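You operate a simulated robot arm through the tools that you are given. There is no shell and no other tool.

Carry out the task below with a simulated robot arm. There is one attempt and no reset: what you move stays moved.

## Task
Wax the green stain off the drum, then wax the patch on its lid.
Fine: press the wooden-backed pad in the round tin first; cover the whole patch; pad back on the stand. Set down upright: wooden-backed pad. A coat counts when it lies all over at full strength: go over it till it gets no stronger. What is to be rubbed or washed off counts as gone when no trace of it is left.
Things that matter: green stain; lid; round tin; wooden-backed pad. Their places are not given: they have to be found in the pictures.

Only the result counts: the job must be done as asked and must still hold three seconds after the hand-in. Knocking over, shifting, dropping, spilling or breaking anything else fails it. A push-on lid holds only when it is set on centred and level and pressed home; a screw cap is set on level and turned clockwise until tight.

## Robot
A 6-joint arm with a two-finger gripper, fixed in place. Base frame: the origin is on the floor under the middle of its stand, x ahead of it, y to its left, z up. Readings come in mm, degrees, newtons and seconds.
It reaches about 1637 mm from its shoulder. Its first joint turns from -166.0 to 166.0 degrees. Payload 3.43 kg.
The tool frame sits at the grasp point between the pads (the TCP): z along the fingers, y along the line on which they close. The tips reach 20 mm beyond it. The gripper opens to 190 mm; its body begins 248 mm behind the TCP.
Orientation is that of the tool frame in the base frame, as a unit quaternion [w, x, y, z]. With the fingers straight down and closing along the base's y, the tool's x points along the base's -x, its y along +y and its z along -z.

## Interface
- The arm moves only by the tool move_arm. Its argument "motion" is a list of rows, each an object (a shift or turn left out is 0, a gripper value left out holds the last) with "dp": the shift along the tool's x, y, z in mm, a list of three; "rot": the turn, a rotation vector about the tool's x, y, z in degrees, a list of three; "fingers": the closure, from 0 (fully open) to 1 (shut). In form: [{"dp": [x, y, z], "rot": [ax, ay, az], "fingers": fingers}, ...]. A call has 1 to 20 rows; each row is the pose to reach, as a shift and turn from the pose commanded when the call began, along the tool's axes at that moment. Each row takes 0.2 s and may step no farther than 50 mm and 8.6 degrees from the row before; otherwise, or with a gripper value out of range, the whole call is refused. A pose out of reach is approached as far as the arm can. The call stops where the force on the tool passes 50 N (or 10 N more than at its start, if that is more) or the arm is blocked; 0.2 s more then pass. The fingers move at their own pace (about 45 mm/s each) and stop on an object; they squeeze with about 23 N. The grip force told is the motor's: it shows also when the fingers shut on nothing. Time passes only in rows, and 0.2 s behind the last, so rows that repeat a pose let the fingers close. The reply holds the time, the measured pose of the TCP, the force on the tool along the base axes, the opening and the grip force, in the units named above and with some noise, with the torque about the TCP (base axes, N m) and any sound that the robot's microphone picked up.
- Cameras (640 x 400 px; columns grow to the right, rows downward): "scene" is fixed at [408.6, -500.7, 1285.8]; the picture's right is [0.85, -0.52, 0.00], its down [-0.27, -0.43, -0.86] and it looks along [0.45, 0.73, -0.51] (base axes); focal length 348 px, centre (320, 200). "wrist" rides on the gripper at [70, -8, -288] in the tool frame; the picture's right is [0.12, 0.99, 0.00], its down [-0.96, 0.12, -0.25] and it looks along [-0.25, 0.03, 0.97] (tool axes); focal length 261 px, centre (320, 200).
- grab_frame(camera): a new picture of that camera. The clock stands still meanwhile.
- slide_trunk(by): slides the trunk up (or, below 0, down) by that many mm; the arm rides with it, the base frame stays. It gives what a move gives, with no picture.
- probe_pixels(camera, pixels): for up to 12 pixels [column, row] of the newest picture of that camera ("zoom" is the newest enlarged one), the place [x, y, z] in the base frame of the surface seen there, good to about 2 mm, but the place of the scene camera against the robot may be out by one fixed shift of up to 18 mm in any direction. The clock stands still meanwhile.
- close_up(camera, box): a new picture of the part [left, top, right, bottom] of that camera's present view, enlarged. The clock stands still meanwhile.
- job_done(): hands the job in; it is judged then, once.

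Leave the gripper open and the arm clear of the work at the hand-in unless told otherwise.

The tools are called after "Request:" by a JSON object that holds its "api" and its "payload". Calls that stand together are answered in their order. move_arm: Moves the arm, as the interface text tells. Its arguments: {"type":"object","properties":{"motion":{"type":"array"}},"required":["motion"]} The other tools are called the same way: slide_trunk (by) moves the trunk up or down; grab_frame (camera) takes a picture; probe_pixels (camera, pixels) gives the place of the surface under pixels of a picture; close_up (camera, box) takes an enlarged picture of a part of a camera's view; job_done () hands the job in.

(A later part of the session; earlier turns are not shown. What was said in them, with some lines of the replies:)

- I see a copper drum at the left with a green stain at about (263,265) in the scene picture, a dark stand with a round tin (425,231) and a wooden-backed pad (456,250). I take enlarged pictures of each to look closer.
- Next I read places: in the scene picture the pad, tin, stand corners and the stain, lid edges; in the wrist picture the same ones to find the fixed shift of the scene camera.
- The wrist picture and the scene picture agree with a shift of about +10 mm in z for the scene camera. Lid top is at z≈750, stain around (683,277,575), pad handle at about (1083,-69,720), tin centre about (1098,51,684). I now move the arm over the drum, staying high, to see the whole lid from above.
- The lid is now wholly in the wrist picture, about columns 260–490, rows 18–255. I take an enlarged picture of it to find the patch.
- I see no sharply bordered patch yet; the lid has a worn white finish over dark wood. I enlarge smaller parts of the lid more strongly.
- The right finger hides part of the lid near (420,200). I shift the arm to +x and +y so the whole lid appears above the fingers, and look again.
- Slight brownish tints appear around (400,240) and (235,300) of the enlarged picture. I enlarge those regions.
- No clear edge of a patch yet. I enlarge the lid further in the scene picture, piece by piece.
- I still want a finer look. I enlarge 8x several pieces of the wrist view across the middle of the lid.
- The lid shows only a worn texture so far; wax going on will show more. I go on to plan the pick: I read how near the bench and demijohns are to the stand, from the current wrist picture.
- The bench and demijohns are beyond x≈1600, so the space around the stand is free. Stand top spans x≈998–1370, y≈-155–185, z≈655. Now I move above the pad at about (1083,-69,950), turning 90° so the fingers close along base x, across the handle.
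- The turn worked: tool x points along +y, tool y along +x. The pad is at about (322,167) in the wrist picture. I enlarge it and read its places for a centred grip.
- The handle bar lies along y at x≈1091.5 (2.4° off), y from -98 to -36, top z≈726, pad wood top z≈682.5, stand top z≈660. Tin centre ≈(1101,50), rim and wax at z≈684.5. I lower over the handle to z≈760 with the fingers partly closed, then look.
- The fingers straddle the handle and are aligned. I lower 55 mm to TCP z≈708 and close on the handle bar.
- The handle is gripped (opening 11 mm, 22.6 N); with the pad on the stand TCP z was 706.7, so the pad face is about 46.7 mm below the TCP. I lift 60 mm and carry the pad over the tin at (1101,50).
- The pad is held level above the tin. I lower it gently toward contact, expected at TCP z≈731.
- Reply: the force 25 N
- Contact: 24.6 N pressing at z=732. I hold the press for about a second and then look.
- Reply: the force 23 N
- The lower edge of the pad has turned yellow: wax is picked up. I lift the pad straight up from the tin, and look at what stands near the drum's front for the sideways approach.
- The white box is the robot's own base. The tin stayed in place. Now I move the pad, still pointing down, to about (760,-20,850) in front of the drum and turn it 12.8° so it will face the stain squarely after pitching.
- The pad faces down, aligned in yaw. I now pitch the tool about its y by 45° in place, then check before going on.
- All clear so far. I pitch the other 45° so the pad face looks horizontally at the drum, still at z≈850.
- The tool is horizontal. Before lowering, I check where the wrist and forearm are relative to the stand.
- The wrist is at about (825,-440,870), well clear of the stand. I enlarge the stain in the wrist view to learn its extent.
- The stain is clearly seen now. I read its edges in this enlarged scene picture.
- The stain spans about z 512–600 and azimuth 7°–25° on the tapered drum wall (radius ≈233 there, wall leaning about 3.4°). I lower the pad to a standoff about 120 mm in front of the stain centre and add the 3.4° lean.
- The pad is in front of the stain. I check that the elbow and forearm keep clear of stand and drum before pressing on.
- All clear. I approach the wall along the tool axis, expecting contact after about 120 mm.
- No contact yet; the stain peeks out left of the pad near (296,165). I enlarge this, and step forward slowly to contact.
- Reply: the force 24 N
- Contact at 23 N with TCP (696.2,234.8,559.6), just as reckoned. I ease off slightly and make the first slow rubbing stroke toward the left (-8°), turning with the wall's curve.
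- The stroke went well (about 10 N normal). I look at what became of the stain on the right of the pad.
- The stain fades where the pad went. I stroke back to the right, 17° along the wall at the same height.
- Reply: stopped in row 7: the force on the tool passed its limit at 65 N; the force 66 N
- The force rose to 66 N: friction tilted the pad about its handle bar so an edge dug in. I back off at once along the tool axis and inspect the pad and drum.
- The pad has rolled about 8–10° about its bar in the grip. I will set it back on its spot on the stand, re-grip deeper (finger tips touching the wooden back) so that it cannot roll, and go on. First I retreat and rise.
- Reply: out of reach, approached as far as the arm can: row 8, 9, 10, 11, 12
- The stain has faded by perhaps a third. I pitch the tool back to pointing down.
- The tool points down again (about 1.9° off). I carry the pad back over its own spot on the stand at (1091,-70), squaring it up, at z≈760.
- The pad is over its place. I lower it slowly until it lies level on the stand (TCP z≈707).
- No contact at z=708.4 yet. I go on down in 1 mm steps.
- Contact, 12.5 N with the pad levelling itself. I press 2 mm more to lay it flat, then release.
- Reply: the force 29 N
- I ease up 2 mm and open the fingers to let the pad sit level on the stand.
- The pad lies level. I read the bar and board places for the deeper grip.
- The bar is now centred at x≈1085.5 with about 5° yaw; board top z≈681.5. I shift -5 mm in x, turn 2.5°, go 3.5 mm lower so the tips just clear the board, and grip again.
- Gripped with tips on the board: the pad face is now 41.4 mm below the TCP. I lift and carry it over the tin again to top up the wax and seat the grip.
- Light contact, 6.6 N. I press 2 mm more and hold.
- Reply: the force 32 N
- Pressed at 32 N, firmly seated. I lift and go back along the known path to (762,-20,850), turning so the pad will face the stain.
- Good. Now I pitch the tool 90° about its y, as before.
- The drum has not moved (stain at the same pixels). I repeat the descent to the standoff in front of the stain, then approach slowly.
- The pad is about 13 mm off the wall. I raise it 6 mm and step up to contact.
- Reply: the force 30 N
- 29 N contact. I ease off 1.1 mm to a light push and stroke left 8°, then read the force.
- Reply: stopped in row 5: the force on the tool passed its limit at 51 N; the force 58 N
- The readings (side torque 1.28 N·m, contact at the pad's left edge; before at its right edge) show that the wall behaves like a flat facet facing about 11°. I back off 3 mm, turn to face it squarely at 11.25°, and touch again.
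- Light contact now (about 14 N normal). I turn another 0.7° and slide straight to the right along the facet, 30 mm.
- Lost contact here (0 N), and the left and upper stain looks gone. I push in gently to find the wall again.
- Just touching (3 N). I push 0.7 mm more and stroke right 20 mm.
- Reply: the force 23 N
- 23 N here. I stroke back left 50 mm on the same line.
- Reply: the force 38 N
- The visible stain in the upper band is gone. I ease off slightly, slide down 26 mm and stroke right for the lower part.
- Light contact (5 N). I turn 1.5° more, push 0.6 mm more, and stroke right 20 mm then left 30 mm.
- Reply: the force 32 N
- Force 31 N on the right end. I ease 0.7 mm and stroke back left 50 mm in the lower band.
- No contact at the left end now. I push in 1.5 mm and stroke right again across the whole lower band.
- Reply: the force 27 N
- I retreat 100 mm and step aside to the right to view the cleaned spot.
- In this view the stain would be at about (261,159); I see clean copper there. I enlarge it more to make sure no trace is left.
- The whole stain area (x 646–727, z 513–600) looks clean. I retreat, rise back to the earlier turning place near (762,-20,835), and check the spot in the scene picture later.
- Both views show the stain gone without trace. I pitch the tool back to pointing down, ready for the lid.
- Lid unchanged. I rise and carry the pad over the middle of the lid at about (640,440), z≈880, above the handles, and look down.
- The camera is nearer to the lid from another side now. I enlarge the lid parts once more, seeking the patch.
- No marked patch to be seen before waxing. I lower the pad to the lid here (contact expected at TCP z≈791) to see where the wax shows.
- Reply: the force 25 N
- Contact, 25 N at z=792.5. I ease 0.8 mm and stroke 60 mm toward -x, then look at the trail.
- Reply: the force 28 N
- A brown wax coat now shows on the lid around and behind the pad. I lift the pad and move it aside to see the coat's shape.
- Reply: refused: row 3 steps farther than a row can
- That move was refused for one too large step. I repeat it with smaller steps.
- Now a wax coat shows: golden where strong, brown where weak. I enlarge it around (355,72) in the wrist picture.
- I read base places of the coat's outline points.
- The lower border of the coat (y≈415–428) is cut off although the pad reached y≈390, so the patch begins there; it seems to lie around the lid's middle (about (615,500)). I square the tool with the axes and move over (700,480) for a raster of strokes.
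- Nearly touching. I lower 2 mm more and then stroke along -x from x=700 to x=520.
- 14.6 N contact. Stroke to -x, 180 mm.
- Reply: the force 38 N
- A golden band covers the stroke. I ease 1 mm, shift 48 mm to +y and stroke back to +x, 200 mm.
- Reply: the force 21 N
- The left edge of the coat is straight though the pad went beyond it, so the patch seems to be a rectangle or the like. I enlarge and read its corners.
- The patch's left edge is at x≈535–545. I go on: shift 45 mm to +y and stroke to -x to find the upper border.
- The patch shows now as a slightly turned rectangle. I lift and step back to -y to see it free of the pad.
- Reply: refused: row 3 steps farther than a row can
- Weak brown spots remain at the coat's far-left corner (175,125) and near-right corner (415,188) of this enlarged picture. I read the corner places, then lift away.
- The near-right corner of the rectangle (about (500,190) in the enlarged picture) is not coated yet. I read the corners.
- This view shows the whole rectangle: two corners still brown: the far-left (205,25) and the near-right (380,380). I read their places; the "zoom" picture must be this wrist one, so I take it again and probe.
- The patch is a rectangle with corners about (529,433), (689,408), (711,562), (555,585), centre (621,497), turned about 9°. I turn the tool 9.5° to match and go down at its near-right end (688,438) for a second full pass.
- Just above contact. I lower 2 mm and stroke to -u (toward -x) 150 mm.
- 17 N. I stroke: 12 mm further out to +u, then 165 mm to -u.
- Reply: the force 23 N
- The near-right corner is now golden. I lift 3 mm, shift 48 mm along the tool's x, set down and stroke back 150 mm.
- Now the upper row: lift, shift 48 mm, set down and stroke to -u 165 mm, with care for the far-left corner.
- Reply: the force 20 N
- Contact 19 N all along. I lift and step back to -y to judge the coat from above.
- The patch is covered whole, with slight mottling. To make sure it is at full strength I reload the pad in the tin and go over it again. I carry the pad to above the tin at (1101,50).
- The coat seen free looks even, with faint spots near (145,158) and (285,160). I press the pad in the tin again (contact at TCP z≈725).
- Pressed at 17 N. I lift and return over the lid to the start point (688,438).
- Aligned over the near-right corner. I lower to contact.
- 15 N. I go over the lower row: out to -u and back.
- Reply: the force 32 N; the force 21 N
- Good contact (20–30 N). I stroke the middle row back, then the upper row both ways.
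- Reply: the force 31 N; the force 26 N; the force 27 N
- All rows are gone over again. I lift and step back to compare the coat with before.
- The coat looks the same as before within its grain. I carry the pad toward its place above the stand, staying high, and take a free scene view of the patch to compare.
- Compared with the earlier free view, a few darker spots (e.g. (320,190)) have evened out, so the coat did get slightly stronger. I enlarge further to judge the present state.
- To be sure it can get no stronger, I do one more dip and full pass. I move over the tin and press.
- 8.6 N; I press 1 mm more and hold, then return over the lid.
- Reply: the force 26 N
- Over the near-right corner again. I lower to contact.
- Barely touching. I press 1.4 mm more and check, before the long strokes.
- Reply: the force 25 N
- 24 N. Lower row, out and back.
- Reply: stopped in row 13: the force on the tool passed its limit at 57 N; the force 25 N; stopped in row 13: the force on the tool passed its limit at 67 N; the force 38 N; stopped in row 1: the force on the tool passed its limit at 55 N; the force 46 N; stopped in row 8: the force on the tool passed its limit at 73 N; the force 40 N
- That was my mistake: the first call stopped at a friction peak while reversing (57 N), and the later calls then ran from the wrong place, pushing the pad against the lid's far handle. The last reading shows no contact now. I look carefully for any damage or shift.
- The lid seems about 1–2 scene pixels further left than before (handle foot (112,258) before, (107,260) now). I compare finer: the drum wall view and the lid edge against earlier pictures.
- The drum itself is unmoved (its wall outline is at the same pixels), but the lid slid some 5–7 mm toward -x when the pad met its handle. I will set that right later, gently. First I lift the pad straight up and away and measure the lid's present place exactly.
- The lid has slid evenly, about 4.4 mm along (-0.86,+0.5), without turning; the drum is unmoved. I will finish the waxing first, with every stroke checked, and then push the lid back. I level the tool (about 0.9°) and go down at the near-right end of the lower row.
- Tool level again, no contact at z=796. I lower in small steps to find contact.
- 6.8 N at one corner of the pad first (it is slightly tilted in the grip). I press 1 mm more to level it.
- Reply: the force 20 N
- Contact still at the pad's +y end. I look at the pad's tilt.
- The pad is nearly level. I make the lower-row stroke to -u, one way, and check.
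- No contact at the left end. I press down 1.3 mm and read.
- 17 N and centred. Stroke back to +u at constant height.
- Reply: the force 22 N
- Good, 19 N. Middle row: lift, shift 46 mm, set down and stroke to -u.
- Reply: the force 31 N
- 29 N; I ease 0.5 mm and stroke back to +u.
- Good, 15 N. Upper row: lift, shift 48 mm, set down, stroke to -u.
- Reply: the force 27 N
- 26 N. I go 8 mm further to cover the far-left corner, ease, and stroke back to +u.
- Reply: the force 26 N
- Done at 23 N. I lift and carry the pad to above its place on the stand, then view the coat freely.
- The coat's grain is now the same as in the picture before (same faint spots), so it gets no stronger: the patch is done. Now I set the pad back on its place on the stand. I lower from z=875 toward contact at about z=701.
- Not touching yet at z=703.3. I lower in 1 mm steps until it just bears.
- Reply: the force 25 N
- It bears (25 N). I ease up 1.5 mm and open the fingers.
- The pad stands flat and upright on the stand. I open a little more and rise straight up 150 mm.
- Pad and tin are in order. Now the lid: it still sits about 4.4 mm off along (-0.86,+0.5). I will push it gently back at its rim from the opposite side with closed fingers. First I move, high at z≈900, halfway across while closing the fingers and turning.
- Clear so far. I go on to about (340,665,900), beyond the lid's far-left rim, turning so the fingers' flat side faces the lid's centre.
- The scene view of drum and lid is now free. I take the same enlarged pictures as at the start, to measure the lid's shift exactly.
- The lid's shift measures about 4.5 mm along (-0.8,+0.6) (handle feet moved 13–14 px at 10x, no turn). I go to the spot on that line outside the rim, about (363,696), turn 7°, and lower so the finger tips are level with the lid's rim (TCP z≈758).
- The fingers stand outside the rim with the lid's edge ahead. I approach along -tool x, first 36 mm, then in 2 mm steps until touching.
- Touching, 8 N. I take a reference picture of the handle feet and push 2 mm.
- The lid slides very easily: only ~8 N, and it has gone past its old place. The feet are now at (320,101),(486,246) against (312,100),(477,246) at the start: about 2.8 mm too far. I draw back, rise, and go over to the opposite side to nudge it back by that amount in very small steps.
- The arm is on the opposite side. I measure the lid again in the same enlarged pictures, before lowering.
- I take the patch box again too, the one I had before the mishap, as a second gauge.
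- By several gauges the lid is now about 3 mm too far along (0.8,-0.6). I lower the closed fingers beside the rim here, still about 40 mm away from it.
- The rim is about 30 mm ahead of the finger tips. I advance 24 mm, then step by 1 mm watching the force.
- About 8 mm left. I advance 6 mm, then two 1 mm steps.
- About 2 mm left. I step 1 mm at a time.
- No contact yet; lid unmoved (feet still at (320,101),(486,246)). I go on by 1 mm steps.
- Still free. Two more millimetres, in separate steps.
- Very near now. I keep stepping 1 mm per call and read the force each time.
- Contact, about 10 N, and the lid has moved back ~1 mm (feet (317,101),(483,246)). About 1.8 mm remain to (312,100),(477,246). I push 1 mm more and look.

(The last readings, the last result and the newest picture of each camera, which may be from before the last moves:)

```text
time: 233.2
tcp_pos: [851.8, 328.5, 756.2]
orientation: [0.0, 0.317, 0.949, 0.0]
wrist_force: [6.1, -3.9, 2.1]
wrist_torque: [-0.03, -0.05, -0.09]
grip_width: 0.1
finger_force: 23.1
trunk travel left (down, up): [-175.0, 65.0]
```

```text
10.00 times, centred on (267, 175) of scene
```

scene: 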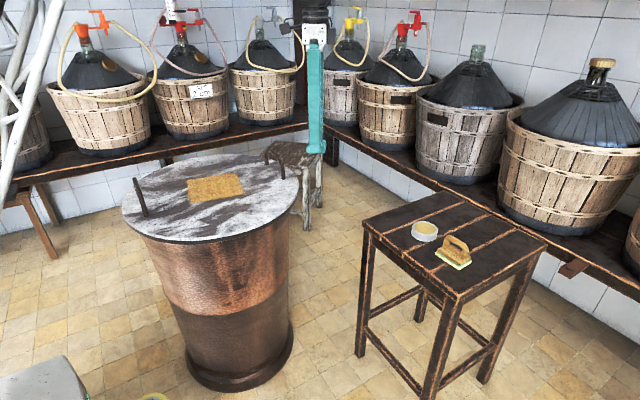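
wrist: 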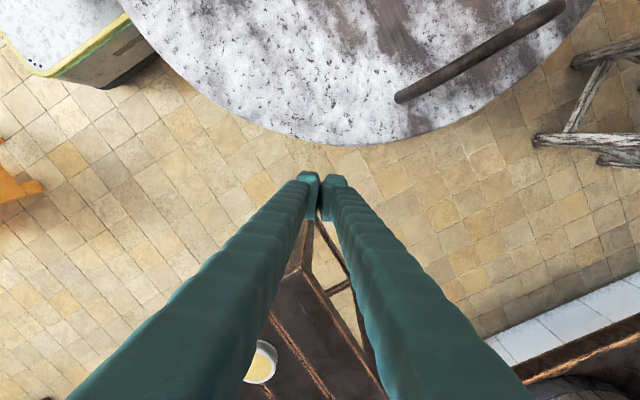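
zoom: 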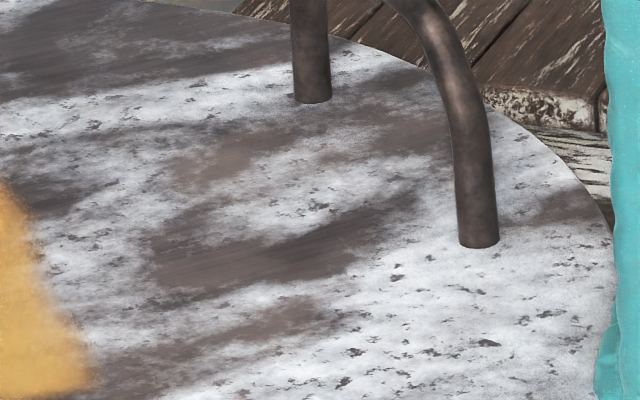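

The feet are now at (312,101) and (478,246): back in their first place within about 0.3 mm. I draw the fingers straight back from the rim and rise.

Request:
{"api": "move_arm", "payload": {"motion": [{"dp": [-5, 0, 0]}, {"dp": [-25, 0, 0]}, {"dp": [-50, 0, 0]}, {"dp": [-60, 0, -40]}, {"dp": [-60, 0, -85]}, {"dp": [-60, 0, -130]}, {"dp": [-60, 0, -175]}, {"dp": [-60, 0, -220]}, {"dp": [-60, 0, -220]}]}}

Request:
{"api": "close_up", "payload": {"camera": "scene", "box": [235, 155, 299, 195]}}

Request:
{"api": "close_up", "payload": {"camera": "scene", "box": [115, 170, 195, 245]}}

Request:
{"api": "close_up", "payload": {"camera": "scene", "box": [220, 180, 300, 230]}}

Request:
{"api": "close_up", "payload": {"camera": "scene", "box": [170, 160, 270, 230]}}

```text
time: 235.2
tcp_pos: [898.3, 293.1, 977.7]
orientation: [0.001, 0.317, 0.948, 0.0]
wrist_force: [-0.6, -0.5, 0.2]
wrist_torque: [0.01, -0.01, 0.0]
grip_width: 0.1
finger_force: 23.1
trunk travel left (down, up): [-175.0, 65.0]
```

```text
10.00 times, centred on (267, 175) of scene
```

zoom: 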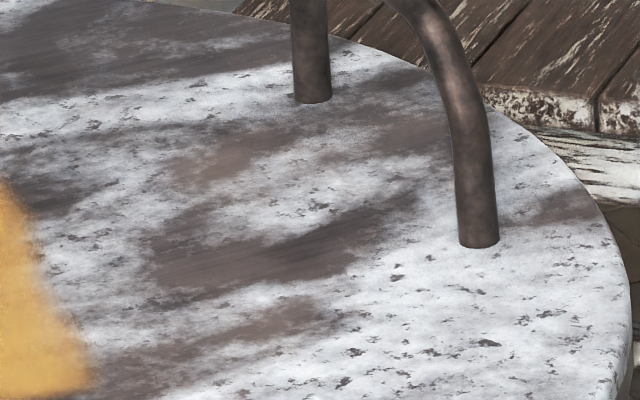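

```text
5.33 times, centred on (155, 208) of scene
```

zoom: 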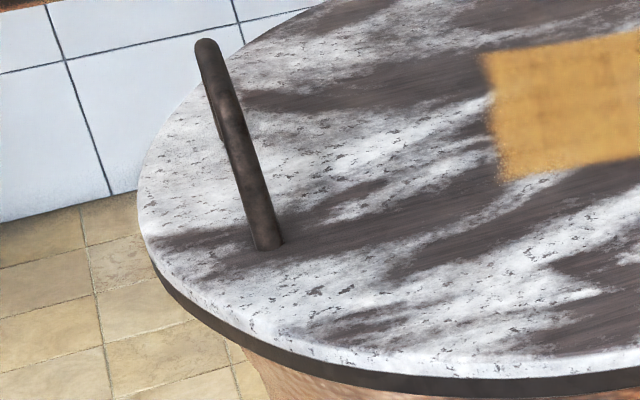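

```text
8.00 times, centred on (260, 205) of scene
```

zoom: 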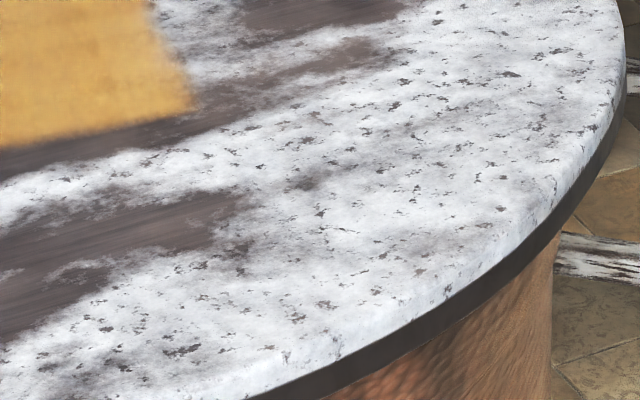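

```text
5.71 times, centred on (220, 195) of scene
```

zoom: 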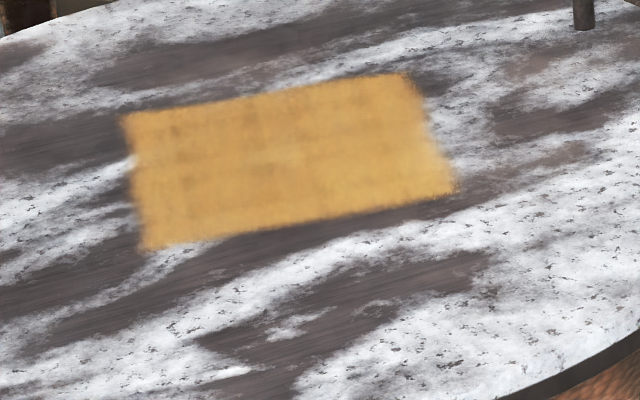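

The lid is back where it was: handle feet, specks (510,74) and the patch corners all match the first pictures. I enlarge the coat once more with the same box as after the earlier pass, to judge its strength.

Request:
{"api": "close_up", "payload": {"camera": "scene", "box": [185, 168, 249, 208]}}

Request:
{"api": "grab_frame", "payload": {"camera": "wrist"}}

```text
10.00 times, centred on (217, 188) of scene
```

zoom: 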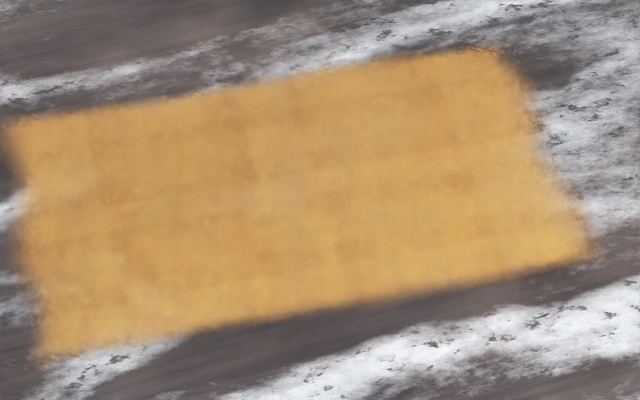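

```text
taken
```

wrist: 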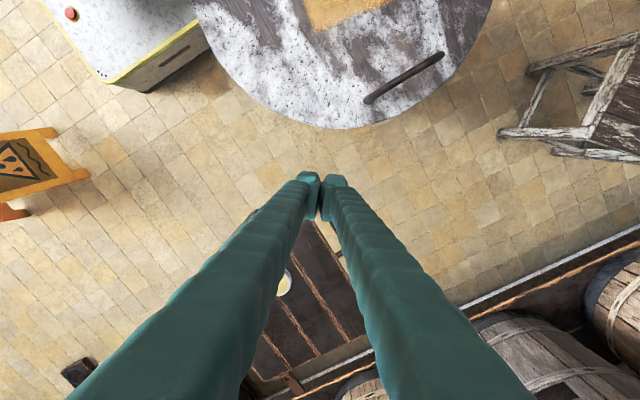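

For a last check of edges and corners I enlarge the patch in the wrist view from above.

Request:
{"api": "close_up", "payload": {"camera": "wrist", "box": [260, 0, 440, 10]}}

Request:
{"api": "close_up", "payload": {"camera": "scene", "box": [390, 200, 500, 280]}}

Request:
{"api": "close_up", "payload": {"camera": "scene", "box": [225, 235, 305, 295]}}

```text
3.56 times, centred on (350, 5) of wrist
```

zoom: 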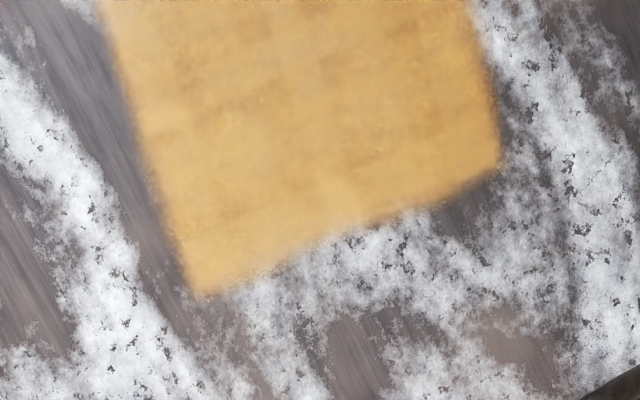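

```text
5.00 times, centred on (445, 240) of scene
```

zoom: 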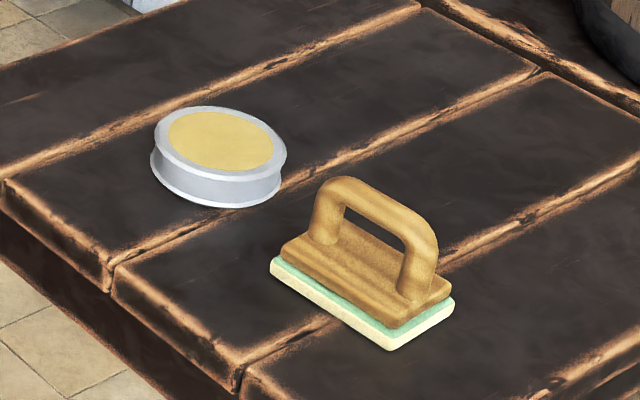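

```text
6.67 times, centred on (265, 265) of scene
```

zoom: 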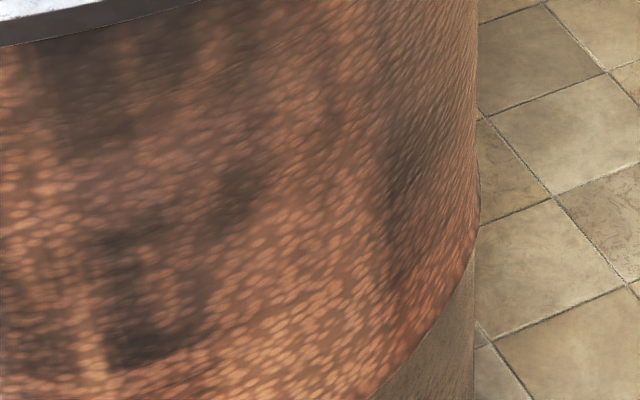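

All is in order: stain gone, coat whole to the corners, pad upright on the stand, tin unmoved, lid in place. I rise, open the gripper fully and move clear of the work.

Request:
{"api": "move_arm", "payload": {"motion": [{"dp": [0, 0, -45], "fingers": 0.5}, {"dp": [0, 0, -90], "fingers": 0.2}, {"dp": [-29, -34, -90], "fingers": 0}, {"dp": [-58, -68, -90], "fingers": 0}, {"dp": [-87, -102, -90], "fingers": 0}, {"dp": [-116, -136, -90], "fingers": 0}, {"dp": [-145, -170, -90], "fingers": 0}, {"dp": [-174, -204, -90], "fingers": 0}, {"dp": [-202, -238, -90], "fingers": 0}, {"dp": [-202, -238, -90], "fingers": 0}, {"dp": [-202, -238, -90], "fingers": 0}, {"dp": [-202, -238, -90], "fingers": 0}]}}

Request:
{"api": "grab_frame", "payload": {"camera": "scene"}}

Request:
{"api": "grab_frame", "payload": {"camera": "wrist"}}

```text
time: 237.8
tcp_pos: [918.0, -19.3, 1067.2]
orientation: [0.0, 0.317, 0.948, 0.0]
wrist_force: [-0.6, -0.3, 0.7]
wrist_torque: [-0.01, 0.0, -0.04]
grip_width: 190.2
finger_force: 0.3
trunk travel left (down, up): [-175.0, 65.0]
```

```text
taken
```

scene: 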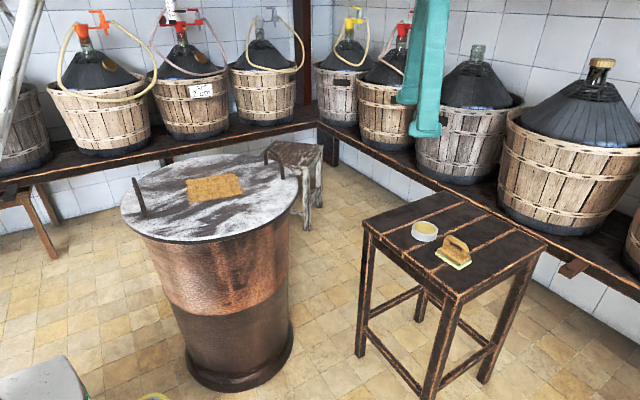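

```text
taken
```

wrist: 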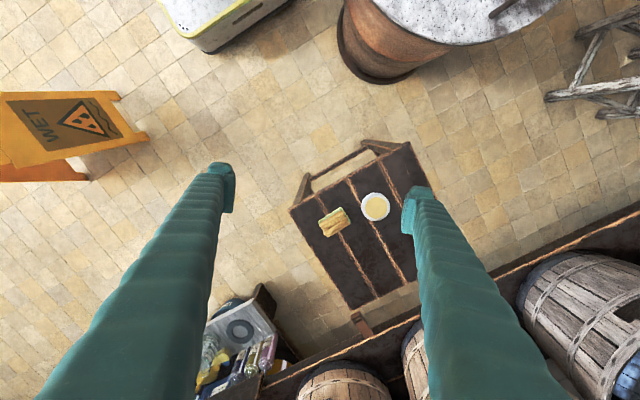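

The gripper is open (190 mm) and the arm is clear at its starting place. The scene shows no green on the drum, a golden coat over the whole patch, and the pad upright on the stand beside the tin. I hand the job in.

Request:
{"api": "job_done", "payload": {}}

```text
The job is handed in.
```

The job is handed in. The green stain is off the drum, the lid's patch is waxed all over, and the pad is back upright on the stand.

- **Stain:** I pressed the pad in the tin first, then rubbed the stain until no green showed in either camera view. Partway through, the pad rolled in the grip and the push on the drum wall reached about 66 N. The drum did not move.
- **Patch:** I went over the patch in several passes, reloading the pad between them. I stopped when another pass made no visible difference. Faint mottling remains in the coat; I took it to be the wax's grain rather than weak spots.
- **Lid mishap:** On one pass I sent several strokes without checking each result. After a stop, the later ones pushed the pad into a lid handle and slid the lid about 4.5 mm. I nudged it back at the rim, overshooting by about 3 mm and correcting. Its handle feet now match the first pictures to within about 0.3 mm.

In the last pictures the drum, tin and stand are where they started. The gripper is open and the arm is clear of the work.
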